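You operate a simulated robot arm through the tools that you are given. There is no shell and no other tool.

The job below is to be done with a simulated robot arm. You get a single attempt, and the scene is never put back.

Task
Clear the yellow rewind bobbin off the spindle marked 95 REV and give the white one a single run there.
Fine: yellow one to the empty cell of the tray; the white one back to its own cell after. Set down upright: yellow rewind bobbin, what you pick out.

Only the result counts: the job must be done as asked and must still hold three seconds after the hand-in. Knocking over, shifting, dropping, spilling or breaking anything else fails it.

Robot
A 6-joint arm with a two-finger gripper, fixed in place. Base frame: the origin is on the floor under the middle of its stand, x ahead of it, y to its left, z up. Readings come in m, degrees, newtons and seconds.
It reaches about 1.417 m from its shoulder. Its first joint turns from -166.0 to 166.0 degrees. Payload 3.43 kg.
The tool frame sits at the grasp point between the pads (the TCP): z along the fingers, y along the line on which they close. The tips reach 0.02 m beyond it. The gripper opens to 0.19 m; its body begins 0.248 m behind the TCP.
Orientation is that of the tool frame in the base frame, as [roll, pitch, yaw] about the fixed x, y, z axes, in that order (R = Rz(yaw) Ry(pitch) Rx(roll)). With the fingers straight down and closing along the base's y, the tool's x points along the base's -x, its y along +y and its z along -z.

Tools
- The arm moves only by the tool step_arm. Its argument "rows" is a list of rows, each a list of 7 numbers: the shift along the tool's x, y, z in m, then the turn, a rotation vector about the tool's x, y, z in degrees, then the closure, from 0 (fully open) to 1 (shut). In form: [[tx, ty, tz, ax, ay, az, jaw], ...]. A call has 1 to 20 rows; each row shifts and turns the commanded pose from where the row before left it, along the tool's axes as they then stand. Rows are played at 5 a second. More than 0.05 m and 8.6 degrees between two rows, or a gripper value outside its range, and nothing of the call is played. Where a pose cannot be reached the arm comes as near as it can. A force on the tool above 40 N (or 10 N above the force at the start of the call, whichever is more), or a blocked arm, ends the call early, and 0.2 s more pass. The fingers move at their own pace (about 0.153 m/s each) and stop on an object; they squeeze with about 28 N. The grip force told is the motor's: it shows also when the fingers shut on nothing. Time passes only in rows, and 0.2 s behind the last, so rows that do not move let the fingers close. It gives the time, the measured TCP pose, the force on the tool (base axes), the opening and the grip force at its end, in the units of the frame above (readings bear some noise), with the torque about the TCP (base axes, N m) and any sound that the robot's microphone picked up.
- Cameras (640 x 400 px; columns grow to the right, rows downward): "scene" is fixed at [0.0498, -0.6492, 1.4105]; the picture's right is [0.26, -0.97, 0.00], its down [-0.63, -0.17, -0.76] and it looks along [0.73, 0.20, -0.65] (base axes); focal length 284 px, centre (320, 200). "wrist" rides on the gripper at [0.07, -0.008, -0.288] in the tool frame; the picture's right is [0.12, 0.99, 0.00], its down [-0.96, 0.11, -0.25] and it looks along [-0.24, 0.03, 0.97] (tool axes); focal length 261 px, centre (320, 200).
- capture(camera): a new picture of that camera. The clock stands still meanwhile.
- slide_trunk(by): moves the trunk up (or, below 0, down) by that many m; the arm rides with it, the base frame stays. It gives what a move gives, with no picture.
- point_at(camera, pixels): for up to 12 pixels [column, row] of the newest picture of that camera ("zoom" is the newest enlarged one), the place [x, y, z] in the base frame of the surface seen there, good to about 0.003 m. The clock stands still meanwhile.
- inspect(camera, box): a new picture of the part [left, top, right, bottom] of that camera's present view, enlarged. The clock stands still meanwhile.
- finish_job(): hands the job in; it is judged then, once.

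Unless the task says otherwise, let go and move clear before handing in.

The tools are called as name(argument=value, ...) on one line, values as JSON. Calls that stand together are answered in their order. step_arm: Moves the arm, as the interface text tells. Its arguments: {"type":"object","properties":{"rows":{"type":"array"}},"required":["rows"]} The other tools are called the same way: slide_trunk (by) moves the trunk up or down; capture (camera) takes a picture; point_at (camera, pixels) gives the place of the surface under pixels of a picture; inspect (camera, box) takes an enlarged picture of a part of a camera's view; finish_job () hands the job in.

At the start:

```text
time_s: 0.0
tool_pos: [0.7185, -0.2438, 1.0607]
ee_rot: [-180.0, 0.0, -180.0]
contact_force: [0.5, 0.1, -0.6]
wrist_torque: [-0.01, 0.02, 0.02]
grip_width: 0.19
finger_force: 0.1
trunk travel left (down, up): [-0.225, 0.215]
```

scene: 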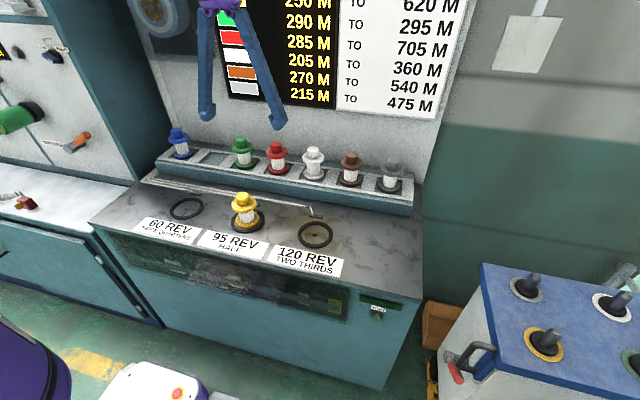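
wrist: 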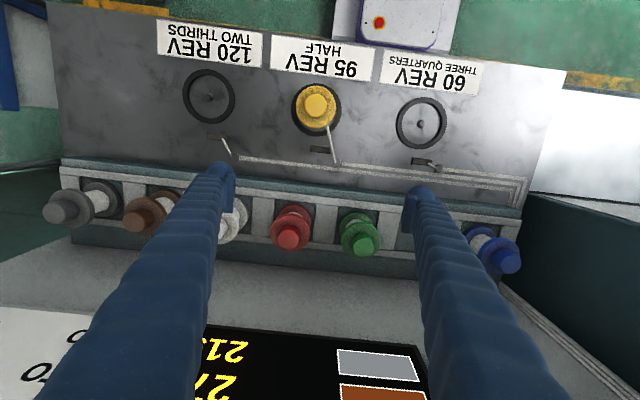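

The pictures show three spindles, with the yellow bobbin on the middle one (95 REV) and a tray behind holding blue, green, red, white, brown and grey bobbins with one empty cell near pixel (210,155). I'll look closer before moving.

inspect(camera="scene", box=[130, 120, 430, 300])

inspect(camera="wrist", box=[150, 10, 530, 200])

inspect(camera="scene", box=[220, 0, 480, 130])

```text
2.13 times, centred on (280, 210) of scene
```

zoom: 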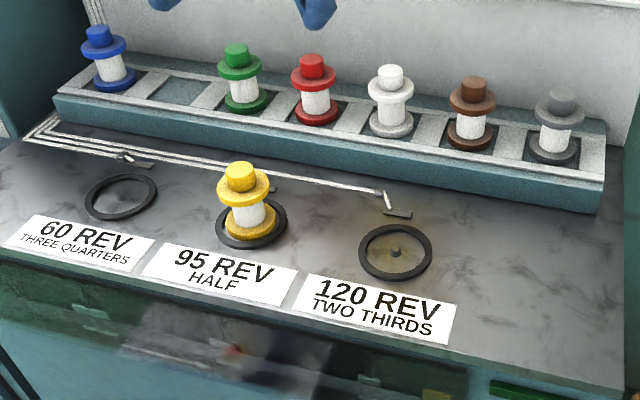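

```text
1.68 times, centred on (340, 105) of wrist
```

zoom: 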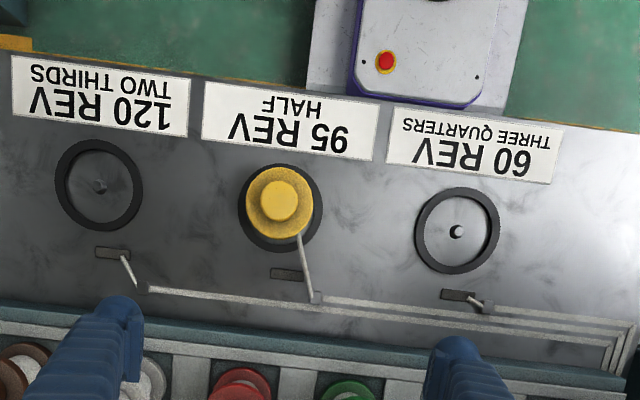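

```text
2.46 times, centred on (350, 65) of scene
```

zoom: 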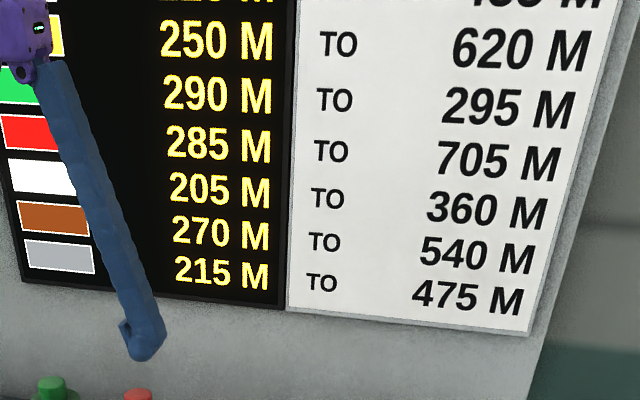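

The tray, spindles and board are readable; each spindle has a small slot and a thin white lever behind it. I'll zoom on those details, on the green label at the front (375,305) and on the rest of the area to understand how a run starts.

inspect(camera="wrist", box=[270, 60, 380, 180])

inspect(camera="wrist", box=[380, 80, 470, 180])

inspect(camera="scene", box=[330, 280, 430, 340])

inspect(camera="scene", box=[210, 180, 350, 270])

inspect(camera="scene", box=[220, 0, 300, 60])

inspect(camera="scene", box=[130, 220, 400, 340])

```text
3.33 times, centred on (325, 120) of wrist
```

zoom: 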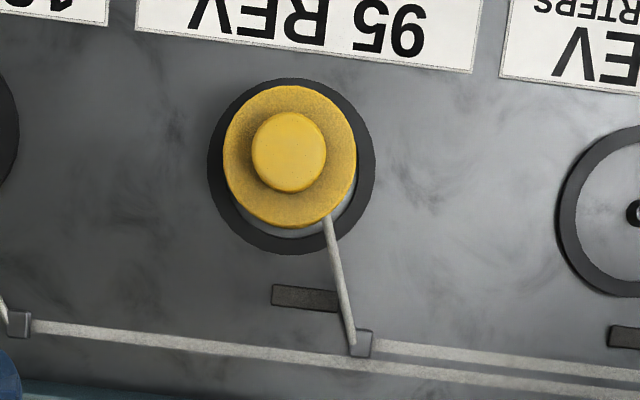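

```text
4.00 times, centred on (425, 130) of wrist
```

zoom: 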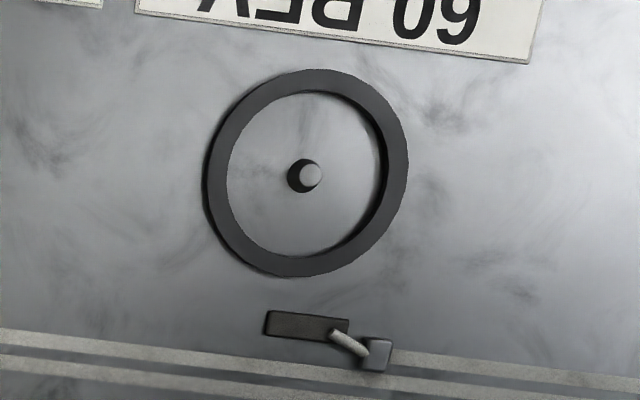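

```text
6.40 times, centred on (380, 310) of scene
```

zoom: 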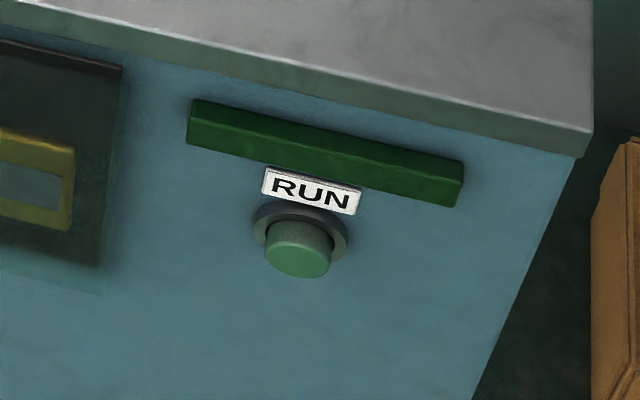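

```text
4.44 times, centred on (280, 225) of scene
```

zoom: 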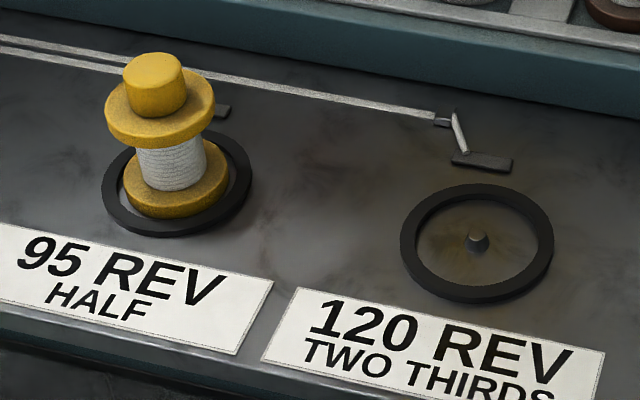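

```text
6.67 times, centred on (260, 30) of scene
```

zoom: 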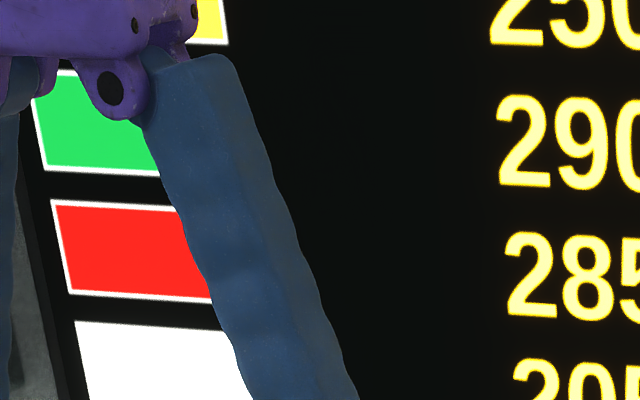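

```text
2.37 times, centred on (265, 280) of scene
```

zoom: 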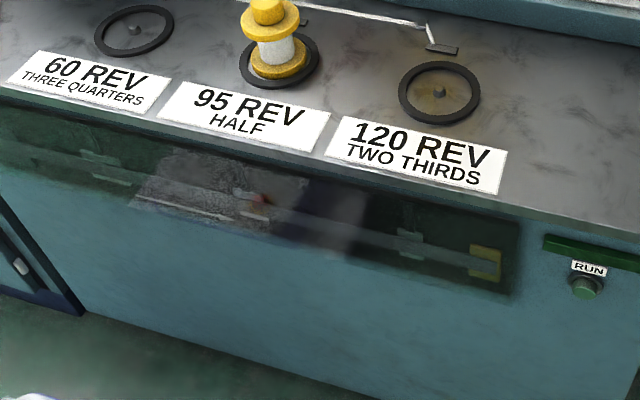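

The front face has a RUN button (about pixel (377,319)), so the run is presumably started by pressing it with the white bobbin seated on 95 REV. I'll now measure the bobbins, spindles, empty cell and button.

capture(camera="scene")

capture(camera="wrist")

point_at(camera="scene", pixels=[[242, 197], [313, 152], [177, 133], [241, 143], [275, 146], [210, 157], [186, 208], [316, 237], [351, 155], [390, 163], [377, 319], [377, 309]])

point_at(camera="wrist", pixels=[[316, 104], [331, 128], [291, 228], [360, 235], [421, 123], [210, 97], [225, 225], [317, 150], [420, 160], [138, 216], [508, 257], [300, 180]])

```text
taken
```

scene: 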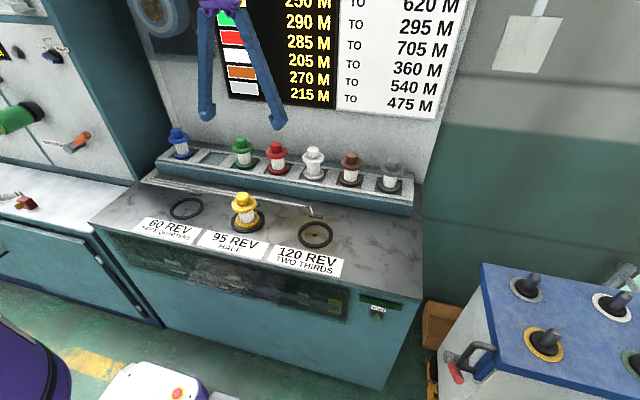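

```text
taken
```

wrist: 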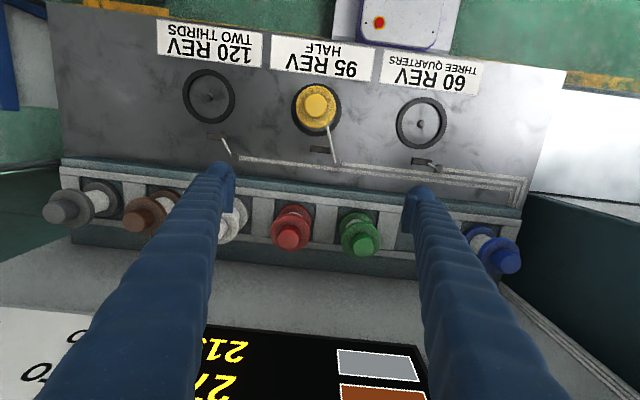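

```text
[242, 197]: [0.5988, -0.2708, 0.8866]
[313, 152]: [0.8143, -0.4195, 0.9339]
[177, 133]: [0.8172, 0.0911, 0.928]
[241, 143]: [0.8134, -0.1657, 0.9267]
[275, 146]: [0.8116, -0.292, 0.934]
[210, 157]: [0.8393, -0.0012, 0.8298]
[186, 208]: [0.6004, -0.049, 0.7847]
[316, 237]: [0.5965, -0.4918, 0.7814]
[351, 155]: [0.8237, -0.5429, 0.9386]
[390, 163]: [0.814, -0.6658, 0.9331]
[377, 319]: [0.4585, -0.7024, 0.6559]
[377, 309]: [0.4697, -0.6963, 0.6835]
```

```text
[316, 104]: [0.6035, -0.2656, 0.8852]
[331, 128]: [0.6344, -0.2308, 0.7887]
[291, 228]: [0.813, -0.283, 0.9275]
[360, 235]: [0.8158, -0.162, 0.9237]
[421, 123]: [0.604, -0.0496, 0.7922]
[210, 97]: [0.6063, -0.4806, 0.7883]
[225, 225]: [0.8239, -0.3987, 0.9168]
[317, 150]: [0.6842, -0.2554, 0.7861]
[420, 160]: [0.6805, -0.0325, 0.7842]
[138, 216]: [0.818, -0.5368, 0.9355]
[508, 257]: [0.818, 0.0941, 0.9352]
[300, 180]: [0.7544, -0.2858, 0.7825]
```

Table top is at z≈0.783, spindles at x≈0.60 with y≈-0.05/-0.266/-0.483, tray cells at x≈0.817 spaced ~0.125 in y, and the button at about (0.458,-0.702,0.656). Now I'll measure the bobbin's profile (knob, flanges) and the cell geometry more precisely.

inspect(camera="scene", box=[220, 185, 268, 235])

inspect(camera="wrist", box=[285, 75, 350, 140])

```text
8.00 times, centred on (244, 210) of scene
```

zoom: 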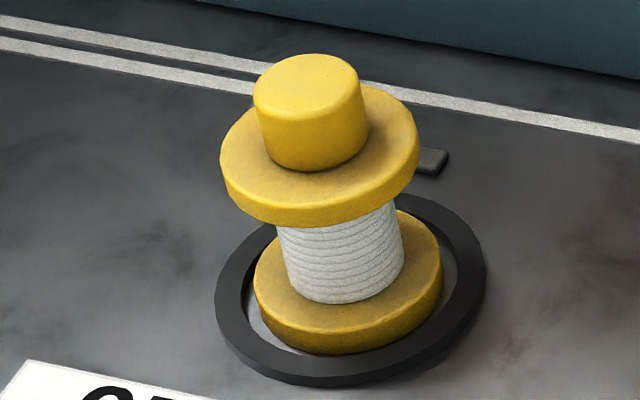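

```text
6.15 times, centred on (318, 108) of wrist
```

zoom: 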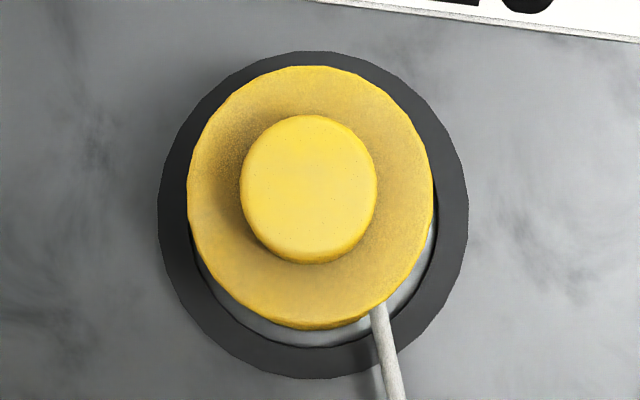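

The bobbin has a ~0.04 m knob over a wider flange, and a thin rod reaches to its flange from a block at pixel (336,160) of the wrist view. I'll measure the bobbin profile and those rods in 3D.

point_at(camera="zoom", pixels=[[308, 190], [242, 185], [374, 185], [308, 120], [308, 255], [195, 190], [425, 190], [308, 72], [305, 312], [390, 370], [380, 320], [450, 200]])

inspect(camera="wrist", box=[295, 110, 355, 175])

```text
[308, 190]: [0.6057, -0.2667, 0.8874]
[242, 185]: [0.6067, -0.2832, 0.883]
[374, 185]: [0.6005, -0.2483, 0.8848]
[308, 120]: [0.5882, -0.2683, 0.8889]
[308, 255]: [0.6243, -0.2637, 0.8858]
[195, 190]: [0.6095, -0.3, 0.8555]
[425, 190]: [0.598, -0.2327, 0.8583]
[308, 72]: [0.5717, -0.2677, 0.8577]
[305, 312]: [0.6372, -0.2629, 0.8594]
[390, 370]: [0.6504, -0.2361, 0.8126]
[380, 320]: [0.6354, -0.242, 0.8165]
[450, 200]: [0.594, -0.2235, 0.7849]
```

```text
6.15 times, centred on (325, 142) of wrist
```

zoom: 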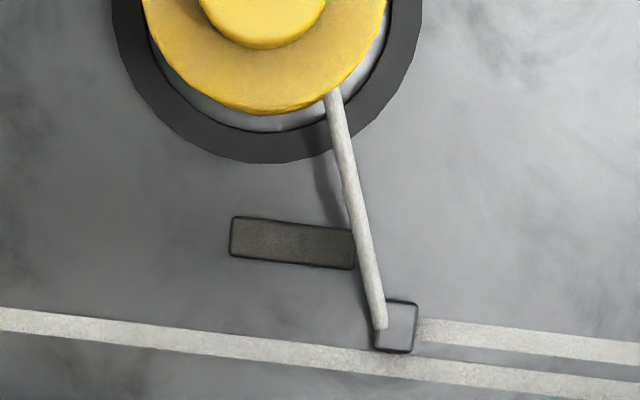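

Bobbin: knob top z≈0.887, knob radius ≈0.02 and ~0.029 tall, flange radius ≈0.035, centre ≈(0.606,-0.266); the thin "rod" looks like the thread feeding from its guide. Now I'll measure the button surroundings, the wall/board, and the empty cell.

inspect(camera="scene", box=[345, 285, 415, 335])

point_at(camera="zoom", pixels=[[290, 290], [290, 265], [260, 275], [325, 275], [300, 305], [200, 300], [450, 300], [150, 140], [300, 165], [430, 190], [320, 120], [300, 215]])

point_at(camera="scene", pixels=[[300, 50], [390, 60], [240, 115], [330, 130], [420, 150], [300, 100], [185, 160], [230, 160], [205, 150], [212, 163], [260, 175], [290, 180]])

```text
8.00 times, centred on (380, 310) of scene
```

zoom: 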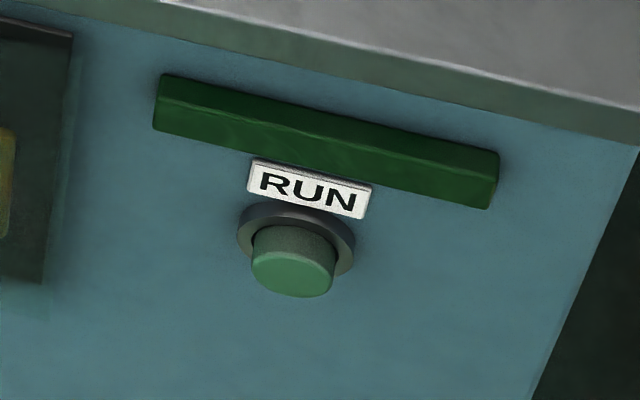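

```text
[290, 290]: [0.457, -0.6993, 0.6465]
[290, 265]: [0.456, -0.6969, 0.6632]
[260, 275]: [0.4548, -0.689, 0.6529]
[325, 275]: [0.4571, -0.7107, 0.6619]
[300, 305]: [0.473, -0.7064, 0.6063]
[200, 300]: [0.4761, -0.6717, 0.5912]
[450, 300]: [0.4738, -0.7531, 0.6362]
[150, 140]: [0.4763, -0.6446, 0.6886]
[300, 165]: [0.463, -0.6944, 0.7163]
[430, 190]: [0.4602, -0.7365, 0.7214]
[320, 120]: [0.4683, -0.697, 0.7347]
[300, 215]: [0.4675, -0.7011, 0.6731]
```

```text
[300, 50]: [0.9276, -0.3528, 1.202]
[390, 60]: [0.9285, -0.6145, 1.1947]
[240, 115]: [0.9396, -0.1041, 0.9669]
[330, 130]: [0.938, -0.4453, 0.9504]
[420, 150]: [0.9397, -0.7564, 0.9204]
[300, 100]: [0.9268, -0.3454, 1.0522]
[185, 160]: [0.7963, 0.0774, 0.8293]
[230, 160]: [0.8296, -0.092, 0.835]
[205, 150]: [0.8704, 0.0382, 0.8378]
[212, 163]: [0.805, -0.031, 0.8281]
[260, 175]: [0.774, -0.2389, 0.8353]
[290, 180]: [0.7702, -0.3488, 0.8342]
```

Wall/board are at x≈0.93, cell floor z≈0.829, and the button face is at about (0.456,-0.699,0.655). I'll move above the yellow bobbin with the jaw half-closed and look.

step_arm(rows=[[0.0225, -0.0044, 0.008, 0, 0, 0, 0.2], [0.0225, -0.0044, 0.008, 0, 0, 0, 0.4], [0.0225, -0.0044, 0.008, 0, 0, 0, 0.5], [0.0225, -0.0044, 0.008, 0, 0, 0, 0.5], [0.0225, -0.0044, 0.008, 0, 0, 0, 0.5], [0, 0, 0, 0, 0, 0, 0.5]])

capture(camera="wrist")

capture(camera="scene")

```text
time_s: 1.4
tool_pos: [0.6075, -0.2659, 1.0206]
ee_rot: [180.0, -0.1, 179.9]
contact_force: [-0.4, 0.3, -0.9]
wrist_torque: [0.01, -0.01, -0.02]
grip_width: 0.095
finger_force: 0.1
trunk travel left (down, up): [-0.225, 0.215]
```

```text
taken
```

wrist: 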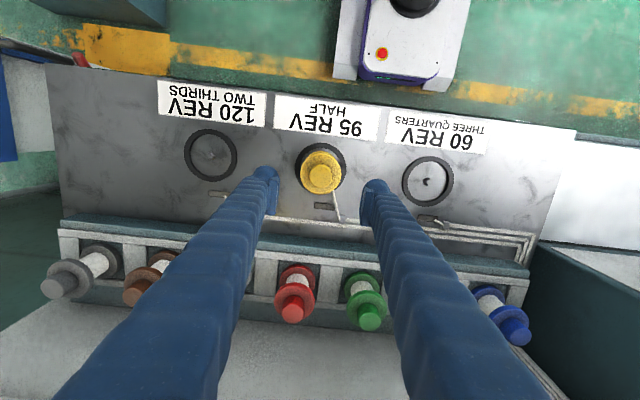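

```text
taken
```

scene: 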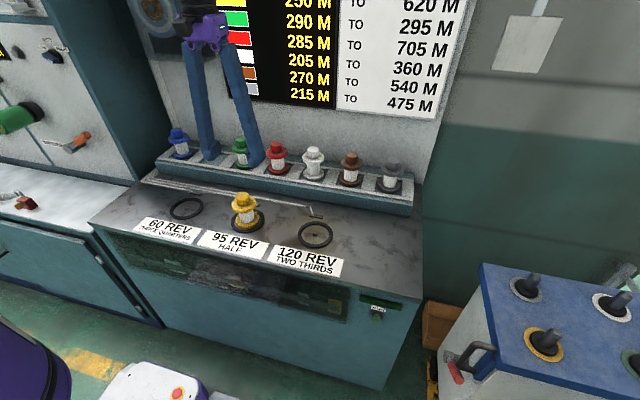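

The gripper is now above the yellow bobbin at (0.6075,-0.266,1.02) with 0.095 m opening. I'll inspect the fingers to know their thickness before descending near neighbouring objects.

inspect(camera="scene", box=[180, 90, 280, 180])

point_at(camera="zoom", pixels=[[180, 430], [140, 400], [200, 400], [390, 450], [350, 400], [430, 400], [410, 455], [160, 300], [330, 300], [380, 300]])

inspect(camera="wrist", box=[240, 130, 410, 240])

point_at(camera="wrist", pixels=[[270, 172], [272, 200], [255, 185], [378, 185], [376, 210], [395, 200], [320, 158], [320, 172], [321, 188]])

```text
4.44 times, centred on (230, 135) of scene
```

zoom: 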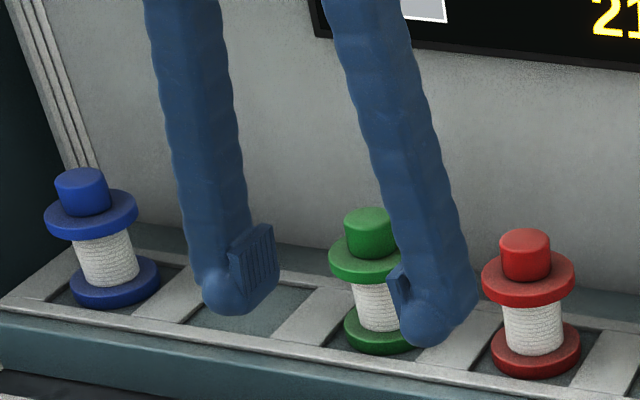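

```text
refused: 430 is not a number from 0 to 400
```

```text
3.64 times, centred on (325, 185) of wrist
```

zoom: 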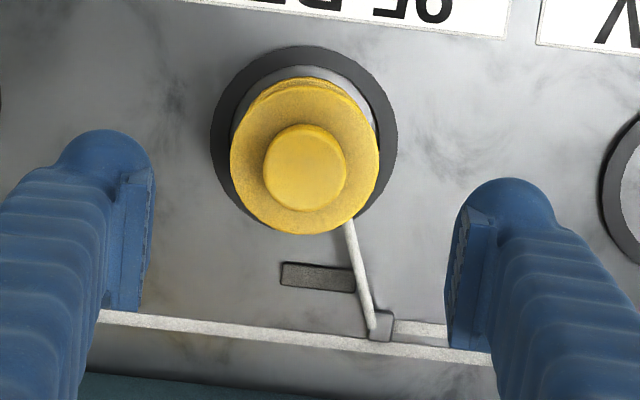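

```text
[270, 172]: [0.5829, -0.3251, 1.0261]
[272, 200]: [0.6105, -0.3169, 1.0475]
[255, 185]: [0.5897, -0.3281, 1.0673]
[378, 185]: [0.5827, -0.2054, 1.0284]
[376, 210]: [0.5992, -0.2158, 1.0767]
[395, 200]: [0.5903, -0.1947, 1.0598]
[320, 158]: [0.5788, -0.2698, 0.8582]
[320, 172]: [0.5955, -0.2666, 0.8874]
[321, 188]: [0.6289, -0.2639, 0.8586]
```

The zoom picture shows rounded finger ends with ribbed pads on the inside; the previous point query had out-of-range rows. I'll re-measure the finger ends from the scene view.

inspect(camera="scene", box=[180, 110, 280, 172])

point_at(camera="zoom", pixels=[[220, 265], [175, 240], [235, 280], [280, 240], [290, 160], [250, 200], [430, 320], [395, 240], [410, 310], [490, 280], [470, 200], [440, 220]])

```text
6.40 times, centred on (230, 141) of scene
```

zoom: 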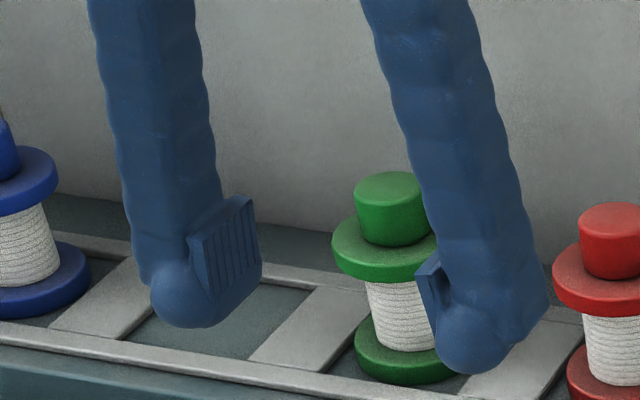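

```text
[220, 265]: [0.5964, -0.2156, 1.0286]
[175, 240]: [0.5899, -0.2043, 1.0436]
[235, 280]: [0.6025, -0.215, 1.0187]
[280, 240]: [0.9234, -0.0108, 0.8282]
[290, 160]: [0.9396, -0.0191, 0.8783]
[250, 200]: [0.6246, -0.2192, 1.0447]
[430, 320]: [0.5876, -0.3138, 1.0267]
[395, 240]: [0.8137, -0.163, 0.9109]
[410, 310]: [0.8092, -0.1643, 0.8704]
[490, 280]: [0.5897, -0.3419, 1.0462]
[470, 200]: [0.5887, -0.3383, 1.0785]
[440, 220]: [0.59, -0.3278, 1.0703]
```

The fingers are about 0.035 m thick each, so there is room for a vertical grasp on the knob. I'll descend to TCP z≈0.884 around the yellow knob with ~0.08 m opening and check before closing.

step_arm(rows=[[0.0015, -0.0005, 0.027, 0, 0, 0, 0.55], [0, 0, 0.03, 0, 0, 0, 0.58], [0, 0, 0.03, 0, 0, 0, 0.58], [0, 0, 0.025, 0, 0, 0, 0.58], [0, 0, 0.015, 0, 0, 0, 0.58], [0, 0, 0.009, 0, 0, 0, 0.58], [0, 0, 0, 0, 0, 0, 0.58]])

capture(camera="wrist")

inspect(camera="scene", box=[200, 150, 290, 240])

```text
time_s: 3.0
tool_pos: [0.604, -0.268, 0.8834]
ee_rot: [-179.9, -0.1, 180.0]
contact_force: [0.1, 0.8, -0.2]
wrist_torque: [0.01, 0.02, -0.01]
grip_width: 0.0798
finger_force: 0.0
trunk travel left (down, up): [-0.225, 0.215]
```

```text
taken
```

wrist: 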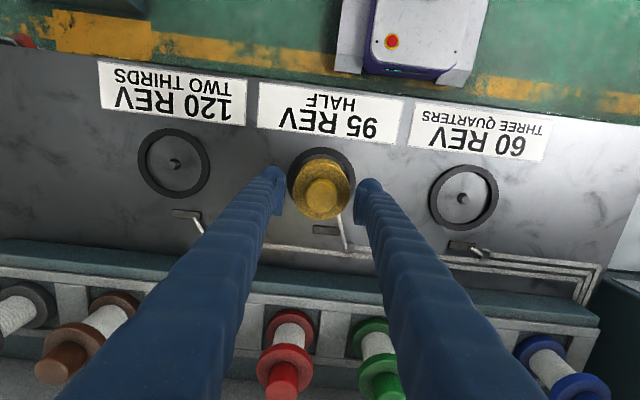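

```text
4.44 times, centred on (245, 195) of scene
```

zoom: 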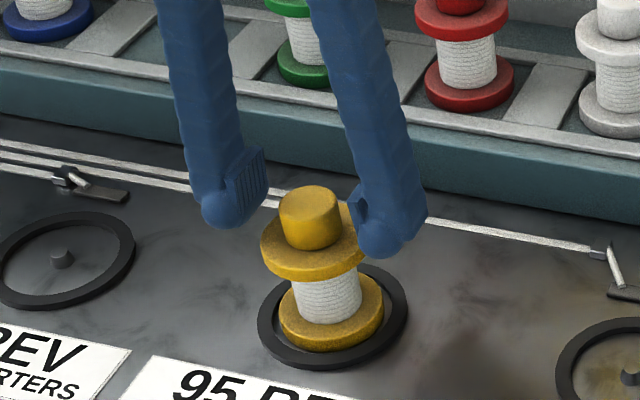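

Fingers straddle the knob; I'll check how well the knob is centred in x between the pads.

inspect(camera="wrist", box=[270, 140, 380, 240])

point_at(camera="wrist", pixels=[[323, 183], [323, 192], [323, 200], [307, 192], [338, 192], [280, 172], [365, 180], [275, 200], [370, 205]])

```text
4.00 times, centred on (325, 190) of wrist
```

zoom: 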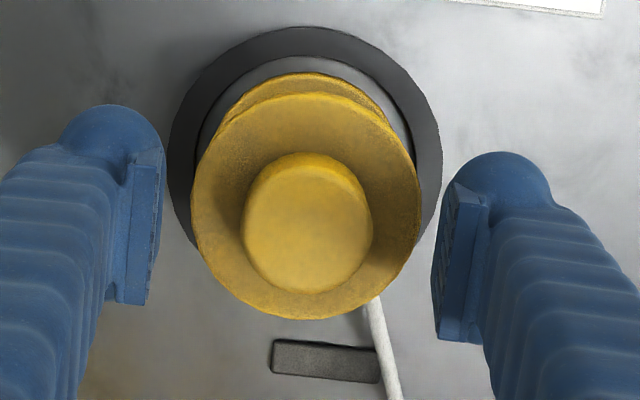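

```text
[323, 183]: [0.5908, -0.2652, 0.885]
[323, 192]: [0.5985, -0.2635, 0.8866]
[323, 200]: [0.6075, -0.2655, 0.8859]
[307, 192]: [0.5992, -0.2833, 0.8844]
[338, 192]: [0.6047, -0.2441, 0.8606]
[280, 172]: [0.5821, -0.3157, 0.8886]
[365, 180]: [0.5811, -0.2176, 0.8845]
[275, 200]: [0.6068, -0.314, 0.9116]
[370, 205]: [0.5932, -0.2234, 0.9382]
```

The knob centre projects at about (322,197.5), matching the TCP projection (320,196.5) within 2 mm. I'll nudge +2 mm in y and close the gripper.

step_arm(rows=[[0, 0.002, 0, 0, 0, 0, 0.58], [0, 0, 0, 0, 0, 0, 0.75], [0, 0, 0, 0, 0, 0, 0.9], [0, 0, 0, 0, 0, 0, 1], [0, 0, 0, 0, 0, 0, 1], [0, 0, 0, 0, 0, 0, 1]])

inspect(camera="wrist", box=[270, 140, 380, 240])

```text
time_s: 4.4
tool_pos: [0.6054, -0.2645, 0.8841]
ee_rot: [180.0, 0.1, -180.0]
contact_force: [1.4, -1.4, 0.0]
wrist_torque: [0.06, -0.09, -0.04]
grip_width: 0.0348
finger_force: 28.1
trunk travel left (down, up): [-0.225, 0.215]
```

```text
4.00 times, centred on (325, 190) of wrist
```

zoom: 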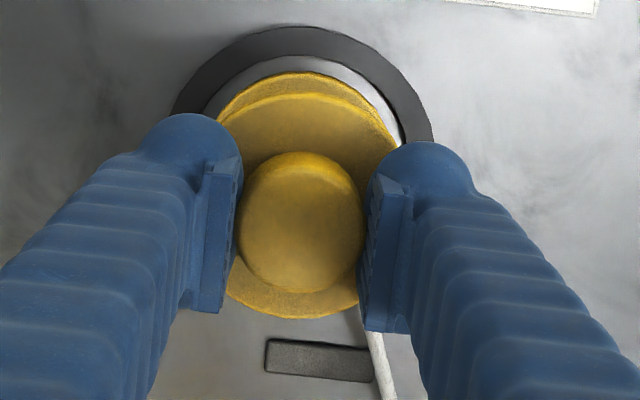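

Gripped at 0.0348 m with 28 N. I'll lift slowly first and check forces and that the bobbin comes with the gripper.

step_arm(rows=[[0, 0, -0.005, 0, 0, 0, 1], [0, 0, -0.01, 0, 0, 0, 1], [0, 0, -0.015, 0, 0, 0, 1], [0, 0, -0.02, 0, 0, 0, 1], [0, 0, -0.02, 0, 0, 0, 1], [0, 0, -0.02, 0, 0, 0, 1], [0, 0, -0.02, 0, 0, 0, 1], [0, 0, 0, 0, 0, 0, 1]])

capture(camera="wrist")

capture(camera="scene")

```text
time_s: 6.2
tool_pos: [0.6042, -0.265, 0.995]
ee_rot: [-180.0, -0.1, -180.0]
contact_force: [0.4, -0.1, -2.3]
wrist_torque: [-0.02, -0.01, -0.04]
grip_width: 0.0351
finger_force: 28.0
trunk travel left (down, up): [-0.225, 0.215]
```

```text
taken
```

wrist: 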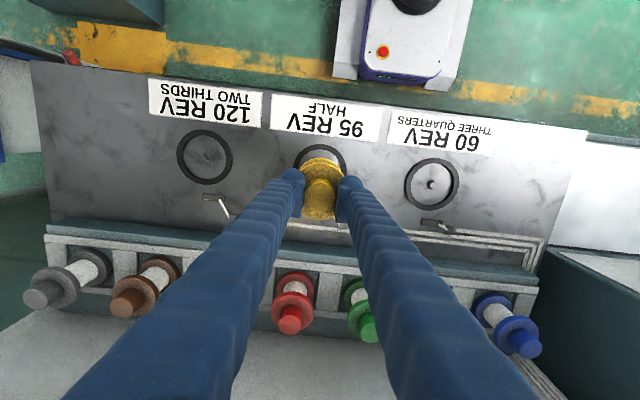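

```text
taken
```

scene: 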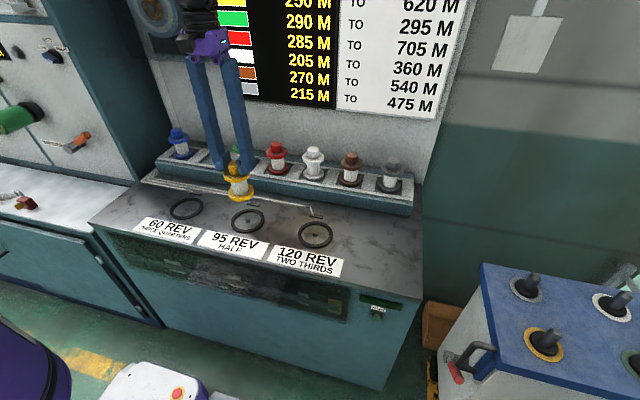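

The yellow bobbin is held cleanly (bottom ≈0.0995 m below TCP) and spindle 95 is now empty. Next I need the exact centre of the empty cell, so I'll zoom on it.

inspect(camera="scene", box=[160, 125, 240, 180])

inspect(camera="scene", box=[285, 140, 345, 190])

```text
7.27 times, centred on (200, 152) of scene
```

zoom: 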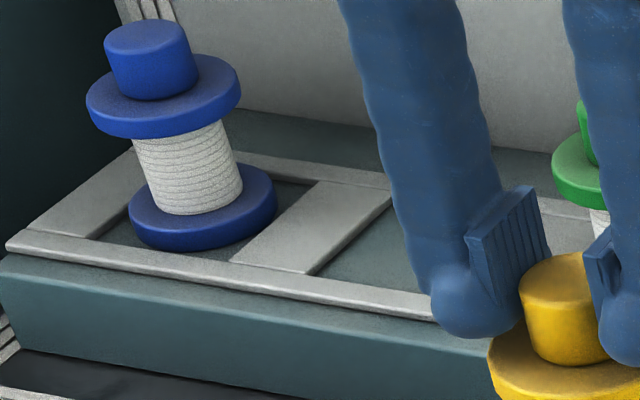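

```text
8.00 times, centred on (315, 165) of scene
```

zoom: 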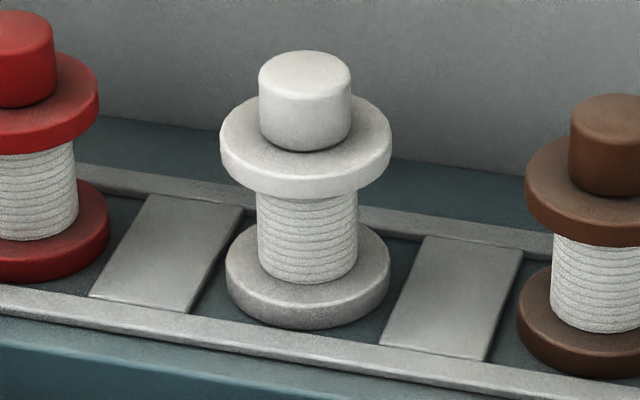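

The white bobbin sits in its cell between cross bars and rails. I'll measure its knob, flange, and cell boundaries.

point_at(camera="zoom", pixels=[[305, 76], [305, 58], [305, 93], [264, 76], [347, 76], [225, 150], [386, 155], [235, 216], [190, 308], [428, 242], [383, 340], [300, 322]])

inspect(camera="scene", box=[170, 140, 230, 180])

point_at(camera="zoom", pixels=[[130, 110], [220, 180], [330, 210], [370, 145], [395, 240], [300, 270], [320, 280], [340, 150], [390, 110]])

```text
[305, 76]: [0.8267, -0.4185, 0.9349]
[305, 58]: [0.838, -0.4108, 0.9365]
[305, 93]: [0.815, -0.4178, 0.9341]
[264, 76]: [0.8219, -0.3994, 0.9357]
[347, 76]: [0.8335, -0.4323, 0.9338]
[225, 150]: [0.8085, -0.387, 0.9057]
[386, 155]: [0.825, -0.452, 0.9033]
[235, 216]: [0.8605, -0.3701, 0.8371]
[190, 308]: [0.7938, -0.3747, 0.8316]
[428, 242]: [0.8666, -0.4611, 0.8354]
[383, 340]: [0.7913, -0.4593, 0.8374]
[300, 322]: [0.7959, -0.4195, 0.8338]
```

```text
10.00 times, centred on (200, 160) of scene
```

zoom: 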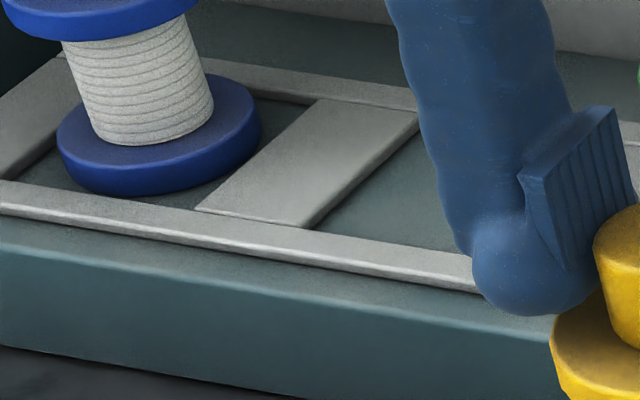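

```text
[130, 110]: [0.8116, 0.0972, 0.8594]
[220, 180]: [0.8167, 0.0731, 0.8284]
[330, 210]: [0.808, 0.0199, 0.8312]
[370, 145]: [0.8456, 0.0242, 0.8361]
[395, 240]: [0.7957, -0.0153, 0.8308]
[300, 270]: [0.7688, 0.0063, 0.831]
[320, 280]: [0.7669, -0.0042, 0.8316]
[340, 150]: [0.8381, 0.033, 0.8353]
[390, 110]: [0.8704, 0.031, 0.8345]
```

White knob centre ≈(0.826,-0.416), cell ~0.0875 wide; by spacing the empty cell should be near (0.827,-0.033). I'll raise and shift aside to get an unobstructed view of the empty cell and the freed spindle.

step_arm(rows=[[0, 0, -0.03, 0, 0, 0, 1], [0, -0.01, -0.03, 0, 0, 0, 1], [0, -0.03, -0.01, 0, 0, 0, 1], [0, -0.04, 0, 0, 0, 0, 1], [0, -0.04, 0, 0, 0, 0, 1], [0, -0.03, 0, 0, 0, 0, 1], [0, 0, 0, 0, 0, 0, 1]])

inspect(camera="scene", box=[150, 115, 270, 190])

capture(camera="wrist")

```text
time_s: 7.8
tool_pos: [0.6053, -0.4153, 1.064]
ee_rot: [-179.9, 0.0, -180.0]
contact_force: [-0.6, -0.8, -2.4]
wrist_torque: [0.06, 0.03, 0.02]
grip_width: 0.035
finger_force: 28.0
trunk travel left (down, up): [-0.225, 0.215]
```

```text
5.33 times, centred on (210, 152) of scene
```

zoom: 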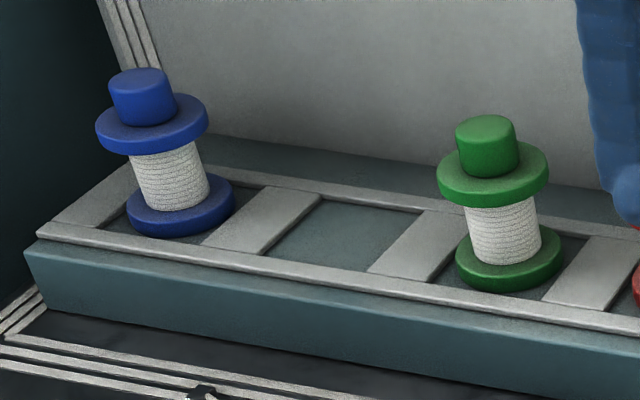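

```text
taken
```

wrist: 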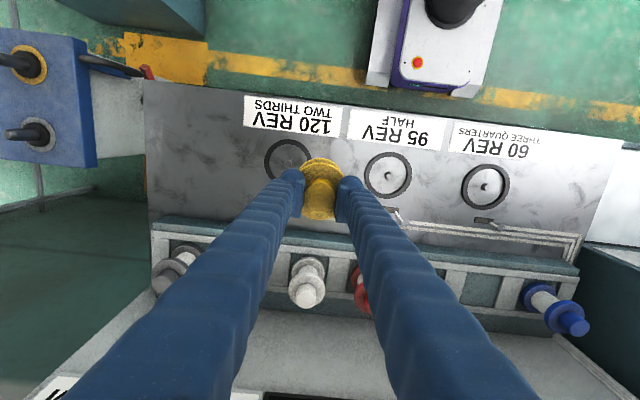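

The empty cell is now fully visible in the scene zoom (corners near (322,196),(424,211),(368,272),(262,250)). I'll measure those and the wrist view of the cell and spindle 95 (388,175).

point_at(camera="zoom", pixels=[[326, 202], [416, 214], [372, 266], [275, 250], [345, 230], [365, 205], [320, 262], [300, 222], [395, 240], [486, 130], [142, 80]])

inspect(camera="wrist", box=[350, 130, 550, 330])

```text
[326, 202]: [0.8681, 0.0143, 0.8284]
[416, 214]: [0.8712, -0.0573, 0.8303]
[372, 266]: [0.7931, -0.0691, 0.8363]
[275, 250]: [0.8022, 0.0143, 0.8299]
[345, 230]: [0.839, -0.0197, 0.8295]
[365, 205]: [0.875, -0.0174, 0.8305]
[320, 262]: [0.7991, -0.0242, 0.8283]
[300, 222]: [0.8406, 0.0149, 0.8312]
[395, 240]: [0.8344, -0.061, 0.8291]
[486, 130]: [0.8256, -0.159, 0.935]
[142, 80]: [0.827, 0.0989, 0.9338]
```

```text
2.00 times, centred on (450, 230) of wrist
```

zoom: 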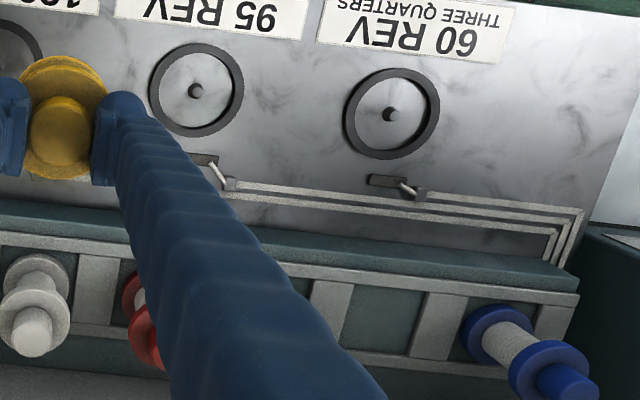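

Left cell edge seems ≈+0.02 and right ≈-0.062. I'll cross-check with the wrist zoom where the empty cell spans roughly columns 345–425 at rows 290–350.

point_at(camera="zoom", pixels=[[385, 318], [350, 300], [422, 310], [342, 335], [412, 345], [385, 290], [380, 345], [330, 300], [435, 310], [35, 330], [560, 380], [195, 90]])

inspect(camera="wrist", box=[440, 250, 560, 330])

```text
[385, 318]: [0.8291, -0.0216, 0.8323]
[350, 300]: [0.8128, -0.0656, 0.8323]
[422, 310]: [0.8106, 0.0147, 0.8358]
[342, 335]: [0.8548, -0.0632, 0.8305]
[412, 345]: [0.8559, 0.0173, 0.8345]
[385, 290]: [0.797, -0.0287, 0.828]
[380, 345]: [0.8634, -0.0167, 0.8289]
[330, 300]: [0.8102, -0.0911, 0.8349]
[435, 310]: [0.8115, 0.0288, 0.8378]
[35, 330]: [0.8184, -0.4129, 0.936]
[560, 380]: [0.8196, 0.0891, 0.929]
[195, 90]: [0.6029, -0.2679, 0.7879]
```

```text
5.00 times, centred on (500, 290) of wrist
```

zoom: 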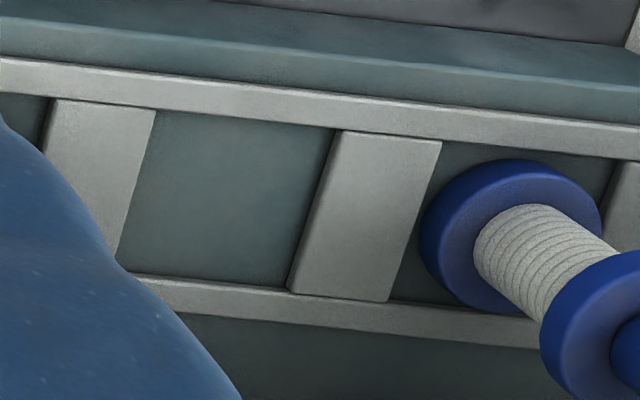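

This view shows the cell edges clearly: left (155,112)→(117,255), right (334,130)→(288,288). I'll query points right at these edges.

point_at(camera="zoom", pixels=[[152, 135], [146, 160], [138, 190], [324, 160], [315, 190], [306, 220], [240, 123], [230, 150], [210, 275], [205, 290], [340, 200], [120, 200]])

```text
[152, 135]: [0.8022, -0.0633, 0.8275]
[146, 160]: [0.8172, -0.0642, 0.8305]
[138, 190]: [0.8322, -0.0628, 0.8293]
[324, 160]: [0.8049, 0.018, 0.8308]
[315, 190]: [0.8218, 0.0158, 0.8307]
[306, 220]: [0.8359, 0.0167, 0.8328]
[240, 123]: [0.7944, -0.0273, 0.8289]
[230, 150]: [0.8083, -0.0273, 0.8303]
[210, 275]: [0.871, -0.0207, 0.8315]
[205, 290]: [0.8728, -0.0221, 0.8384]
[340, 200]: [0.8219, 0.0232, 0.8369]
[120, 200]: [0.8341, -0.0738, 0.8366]
```

The empty cell spans y≈-0.067…+0.019, x≈0.790…0.872, so its centre is ≈(0.831,-0.024). I'll carry the yellow at z≈1.065 along y in front of the tray first, then partially forward in x.

step_arm(rows=[[0, 0.02, 0, 0, 0, 0, 1], [0, 0.035, 0, 0, 0, 0, 1], [0, 0.04, 0, 0, 0, 0, 1], [0, 0.04, 0, 0, 0, 0, 1], [0, 0.04, 0, 0, 0, 0, 1], [0, 0.04, 0, 0, 0, 0, 1], [0, 0.04, 0, 0, 0, 0, 1], [0, 0.04, 0, 0, 0, 0, 1], [0, 0.04, 0, 0, 0, 0, 1], [0, 0.034, 0, 0, 0, 0, 1], [0, 0.02, 0, 0, 0, 0, 1], [-0.02, 0, 0, 0, 0, 0, 1], [-0.035, 0, 0, 0, 0, 0, 1], [-0.035, 0, 0, 0, 0, 0, 1], [-0.03, 0, 0, 0, 0, 0, 1], [-0.02, 0, 0, 0, 0, 0, 1], [0, 0, 0, 0, 0, 0, 1]])

capture(camera="scene")

capture(camera="wrist")

```text
time_s: 11.4
tool_pos: [0.7445, -0.0269, 1.065]
ee_rot: [179.9, -0.1, 180.0]
contact_force: [1.1, -0.4, -2.2]
wrist_torque: [-0.02, 0.0, 0.03]
grip_width: 0.035
finger_force: 28.1
trunk travel left (down, up): [-0.225, 0.215]
```

```text
taken
```

scene: 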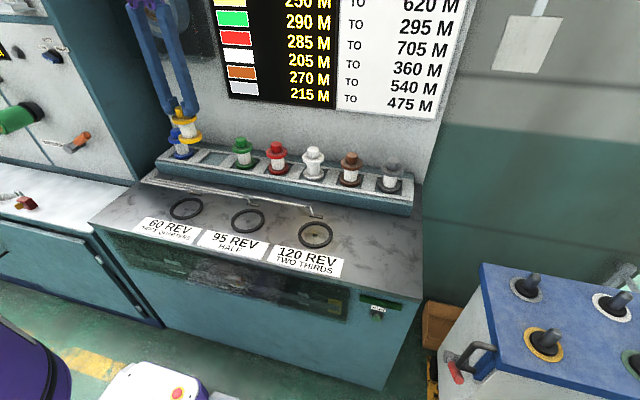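

```text
taken
```

wrist: 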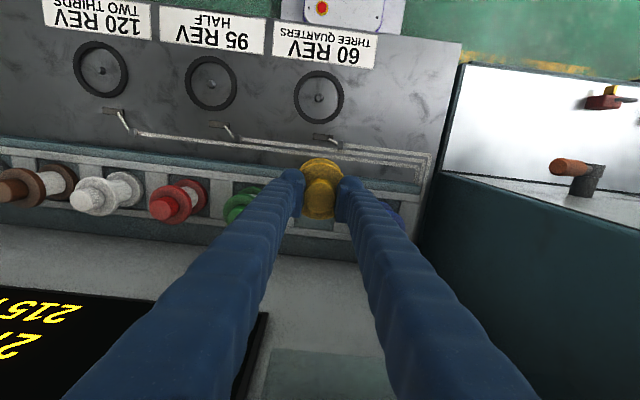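

Clear so far; the yellow is in front of the empty cell at (0.7445,-0.027,1.065). I'll move forward over the cell centre and check from the scene view.

step_arm(rows=[[-0.02, 0, 0, 0, 0, 0, 1], [-0.03, 0, 0, 0, 0, 0, 1], [-0.025, 0, 0, 0, 0, 0, 1], [-0.01, 0, 0, 0, 0, 0, 1], [0, 0, 0, 0, 0, 0, 1], [0, 0, 0, 0, 0, 0, 1]])

inspect(camera="scene", box=[140, 80, 270, 180])

inspect(camera="wrist", box=[240, 110, 400, 230])

```text
time_s: 12.2
tool_pos: [0.8082, -0.0254, 1.0665]
ee_rot: [-179.9, -0.6, -180.0]
contact_force: [-13.9, 0.1, 3.9]
wrist_torque: [0.06, -4.36, 0.07]
grip_width: 0.0351
finger_force: 27.7
trunk travel left (down, up): [-0.225, 0.215]
stopped in row 4: the force on the tool passed its limit at 93 N (the readings are from after the stop); the commanded pose is now the measured one
```

```text
4.00 times, centred on (205, 130) of scene
```

zoom: 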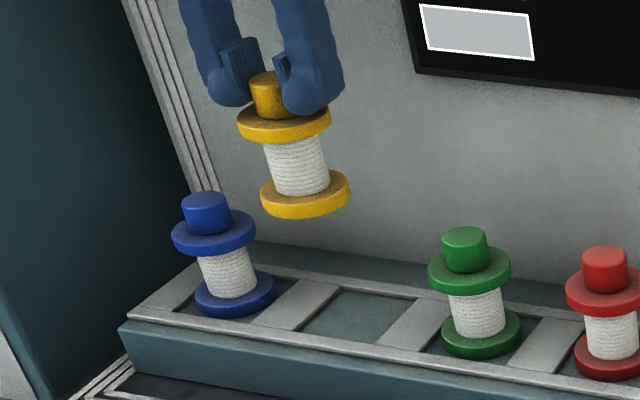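

```text
3.33 times, centred on (320, 170) of wrist
```

zoom: 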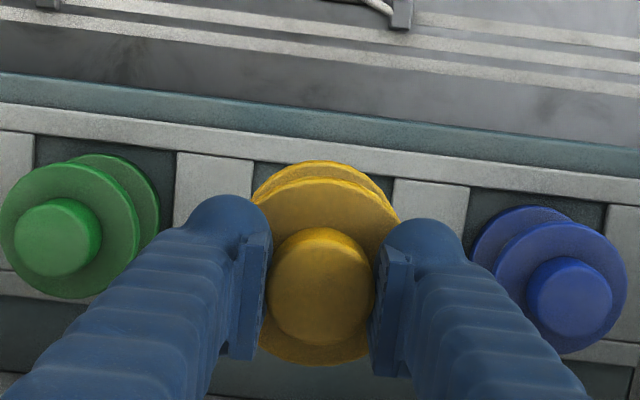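

The gripper body touched something behind at about z≈1.38 (torque implies contact ~0.31 m above the TCP), so I'll back off immediately and look at what is on the wall there.

step_arm(rows=[[0.015, 0, 0, 0, 0, 0, 1], [0.025, 0, 0, 0, 0, 0, 1], [0.02, 0, 0, 0, 0, 0, 1], [0, 0, 0, 0, 0, 0, 1]])

capture(camera="scene")

inspect(camera="scene", box=[100, 0, 240, 90])

inspect(camera="wrist", box=[220, 120, 420, 260])

```text
time_s: 13.2
tool_pos: [0.7528, -0.0253, 1.0647]
ee_rot: [180.0, -0.8, 179.9]
contact_force: [-1.5, 0.2, -3.6]
wrist_torque: [-0.01, -0.02, 0.02]
grip_width: 0.0353
finger_force: 28.0
trunk travel left (down, up): [-0.225, 0.215]
```

```text
taken
```

scene: 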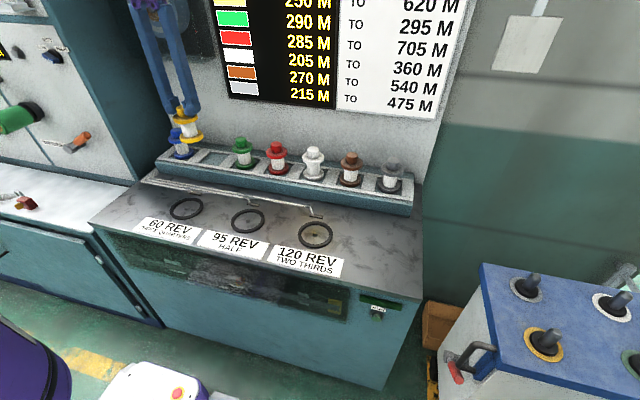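

```text
4.44 times, centred on (170, 45) of scene
```

zoom: 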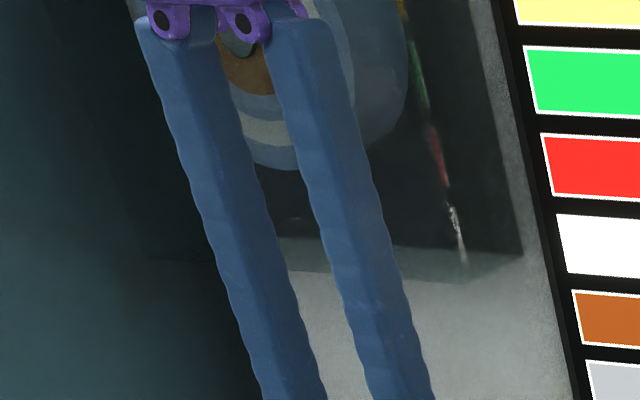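

```text
2.86 times, centred on (320, 190) of wrist
```

zoom: 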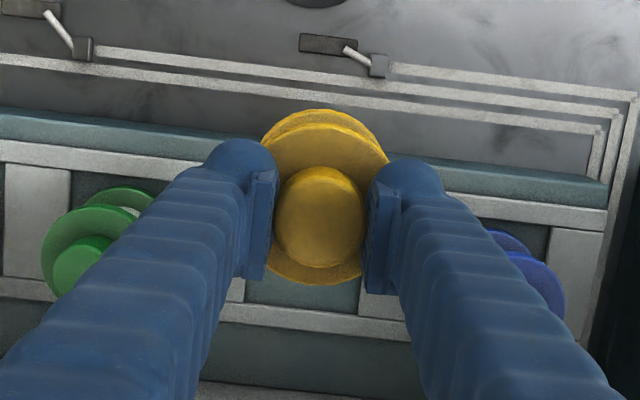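

The yellow is still firmly held and no item moved; the gripper/wrist housing must stick out toward the wall. I'll move back and lower so the gripper body is visible to the scene camera, and straighten the 0.8° pitch.

step_arm(rows=[[0.02, -0.02, 0, 0, -0.8, 0, 1], [0.03, -0.03, 0.01, 0, 0, 0, 1], [0.02, -0.03, 0.03, 0, 0, 0, 1], [0, -0.03, 0.03, 0, 0, 0, 1], [0, -0.01, 0.03, 0, 0, 0, 1], [0, 0, 0, 0, 0, 0, 1]])

capture(camera="scene")

```text
time_s: 14.6
tool_pos: [0.6813, -0.1461, 0.9639]
ee_rot: [-180.0, 0.2, -180.0]
contact_force: [0.5, 0.0, -3.1]
wrist_torque: [0.04, 0.01, 0.02]
grip_width: 0.0352
finger_force: 27.9
trunk travel left (down, up): [-0.225, 0.215]
```

```text
taken
```

scene: 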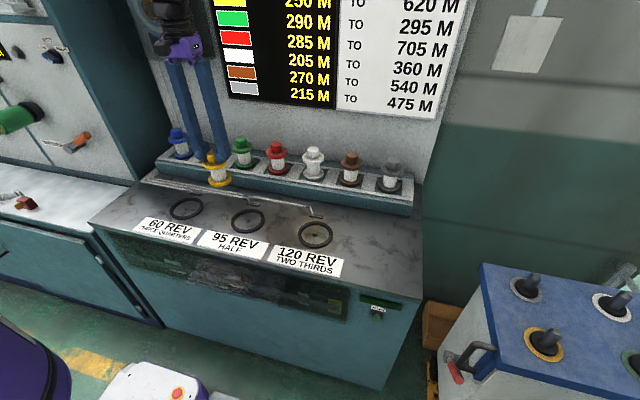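

The gripper body is now visible around (180,40). I'll zoom there to measure how far it extends toward the wall.

inspect(camera="scene", box=[130, 0, 240, 70])

point_at(camera="zoom", pixels=[[300, 270], [370, 260], [250, 280], [310, 180], [360, 200], [240, 190], [300, 100], [350, 90], [240, 60], [300, 30], [330, 140], [200, 20]])

```text
5.71 times, centred on (185, 35) of scene
```

zoom: 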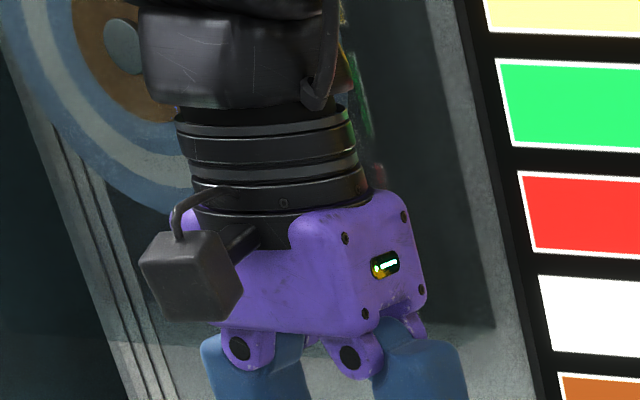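

```text
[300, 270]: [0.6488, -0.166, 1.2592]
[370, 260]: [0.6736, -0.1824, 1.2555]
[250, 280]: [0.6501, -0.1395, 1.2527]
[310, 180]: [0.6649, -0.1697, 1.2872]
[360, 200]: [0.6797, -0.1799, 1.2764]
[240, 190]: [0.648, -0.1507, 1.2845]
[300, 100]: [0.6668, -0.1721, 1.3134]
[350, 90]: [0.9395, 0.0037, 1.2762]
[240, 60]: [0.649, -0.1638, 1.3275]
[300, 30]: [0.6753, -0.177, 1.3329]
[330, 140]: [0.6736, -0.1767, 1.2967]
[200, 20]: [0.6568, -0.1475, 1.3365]
```

The gripper body itself only spans ±0.035 m in x, so the contact must be with something mounted on the wall near the round disc behind it. I'll measure the disc and what's around it.

point_at(camera="zoom", pixels=[[110, 100], [120, 45], [60, 120], [160, 180], [30, 30], [345, 20], [360, 90], [375, 160], [400, 60], [470, 150], [90, 10], [480, 250]])

inspect(camera="scene", box=[90, 0, 250, 100])

```text
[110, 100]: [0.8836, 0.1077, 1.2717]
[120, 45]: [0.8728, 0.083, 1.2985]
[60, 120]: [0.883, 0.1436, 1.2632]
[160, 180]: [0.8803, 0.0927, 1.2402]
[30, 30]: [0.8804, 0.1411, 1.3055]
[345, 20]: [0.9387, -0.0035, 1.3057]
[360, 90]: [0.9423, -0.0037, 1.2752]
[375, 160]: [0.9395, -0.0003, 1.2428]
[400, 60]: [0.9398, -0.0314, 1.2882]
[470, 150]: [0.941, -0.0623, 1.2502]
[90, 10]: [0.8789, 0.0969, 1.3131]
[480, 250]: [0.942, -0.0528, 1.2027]
```

```text
4.00 times, centred on (170, 50) of scene
```

zoom: 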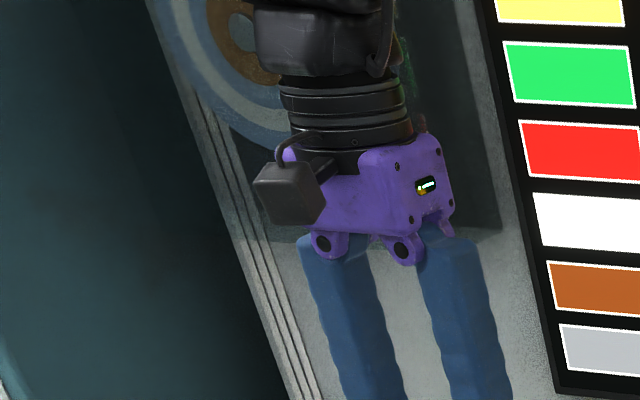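

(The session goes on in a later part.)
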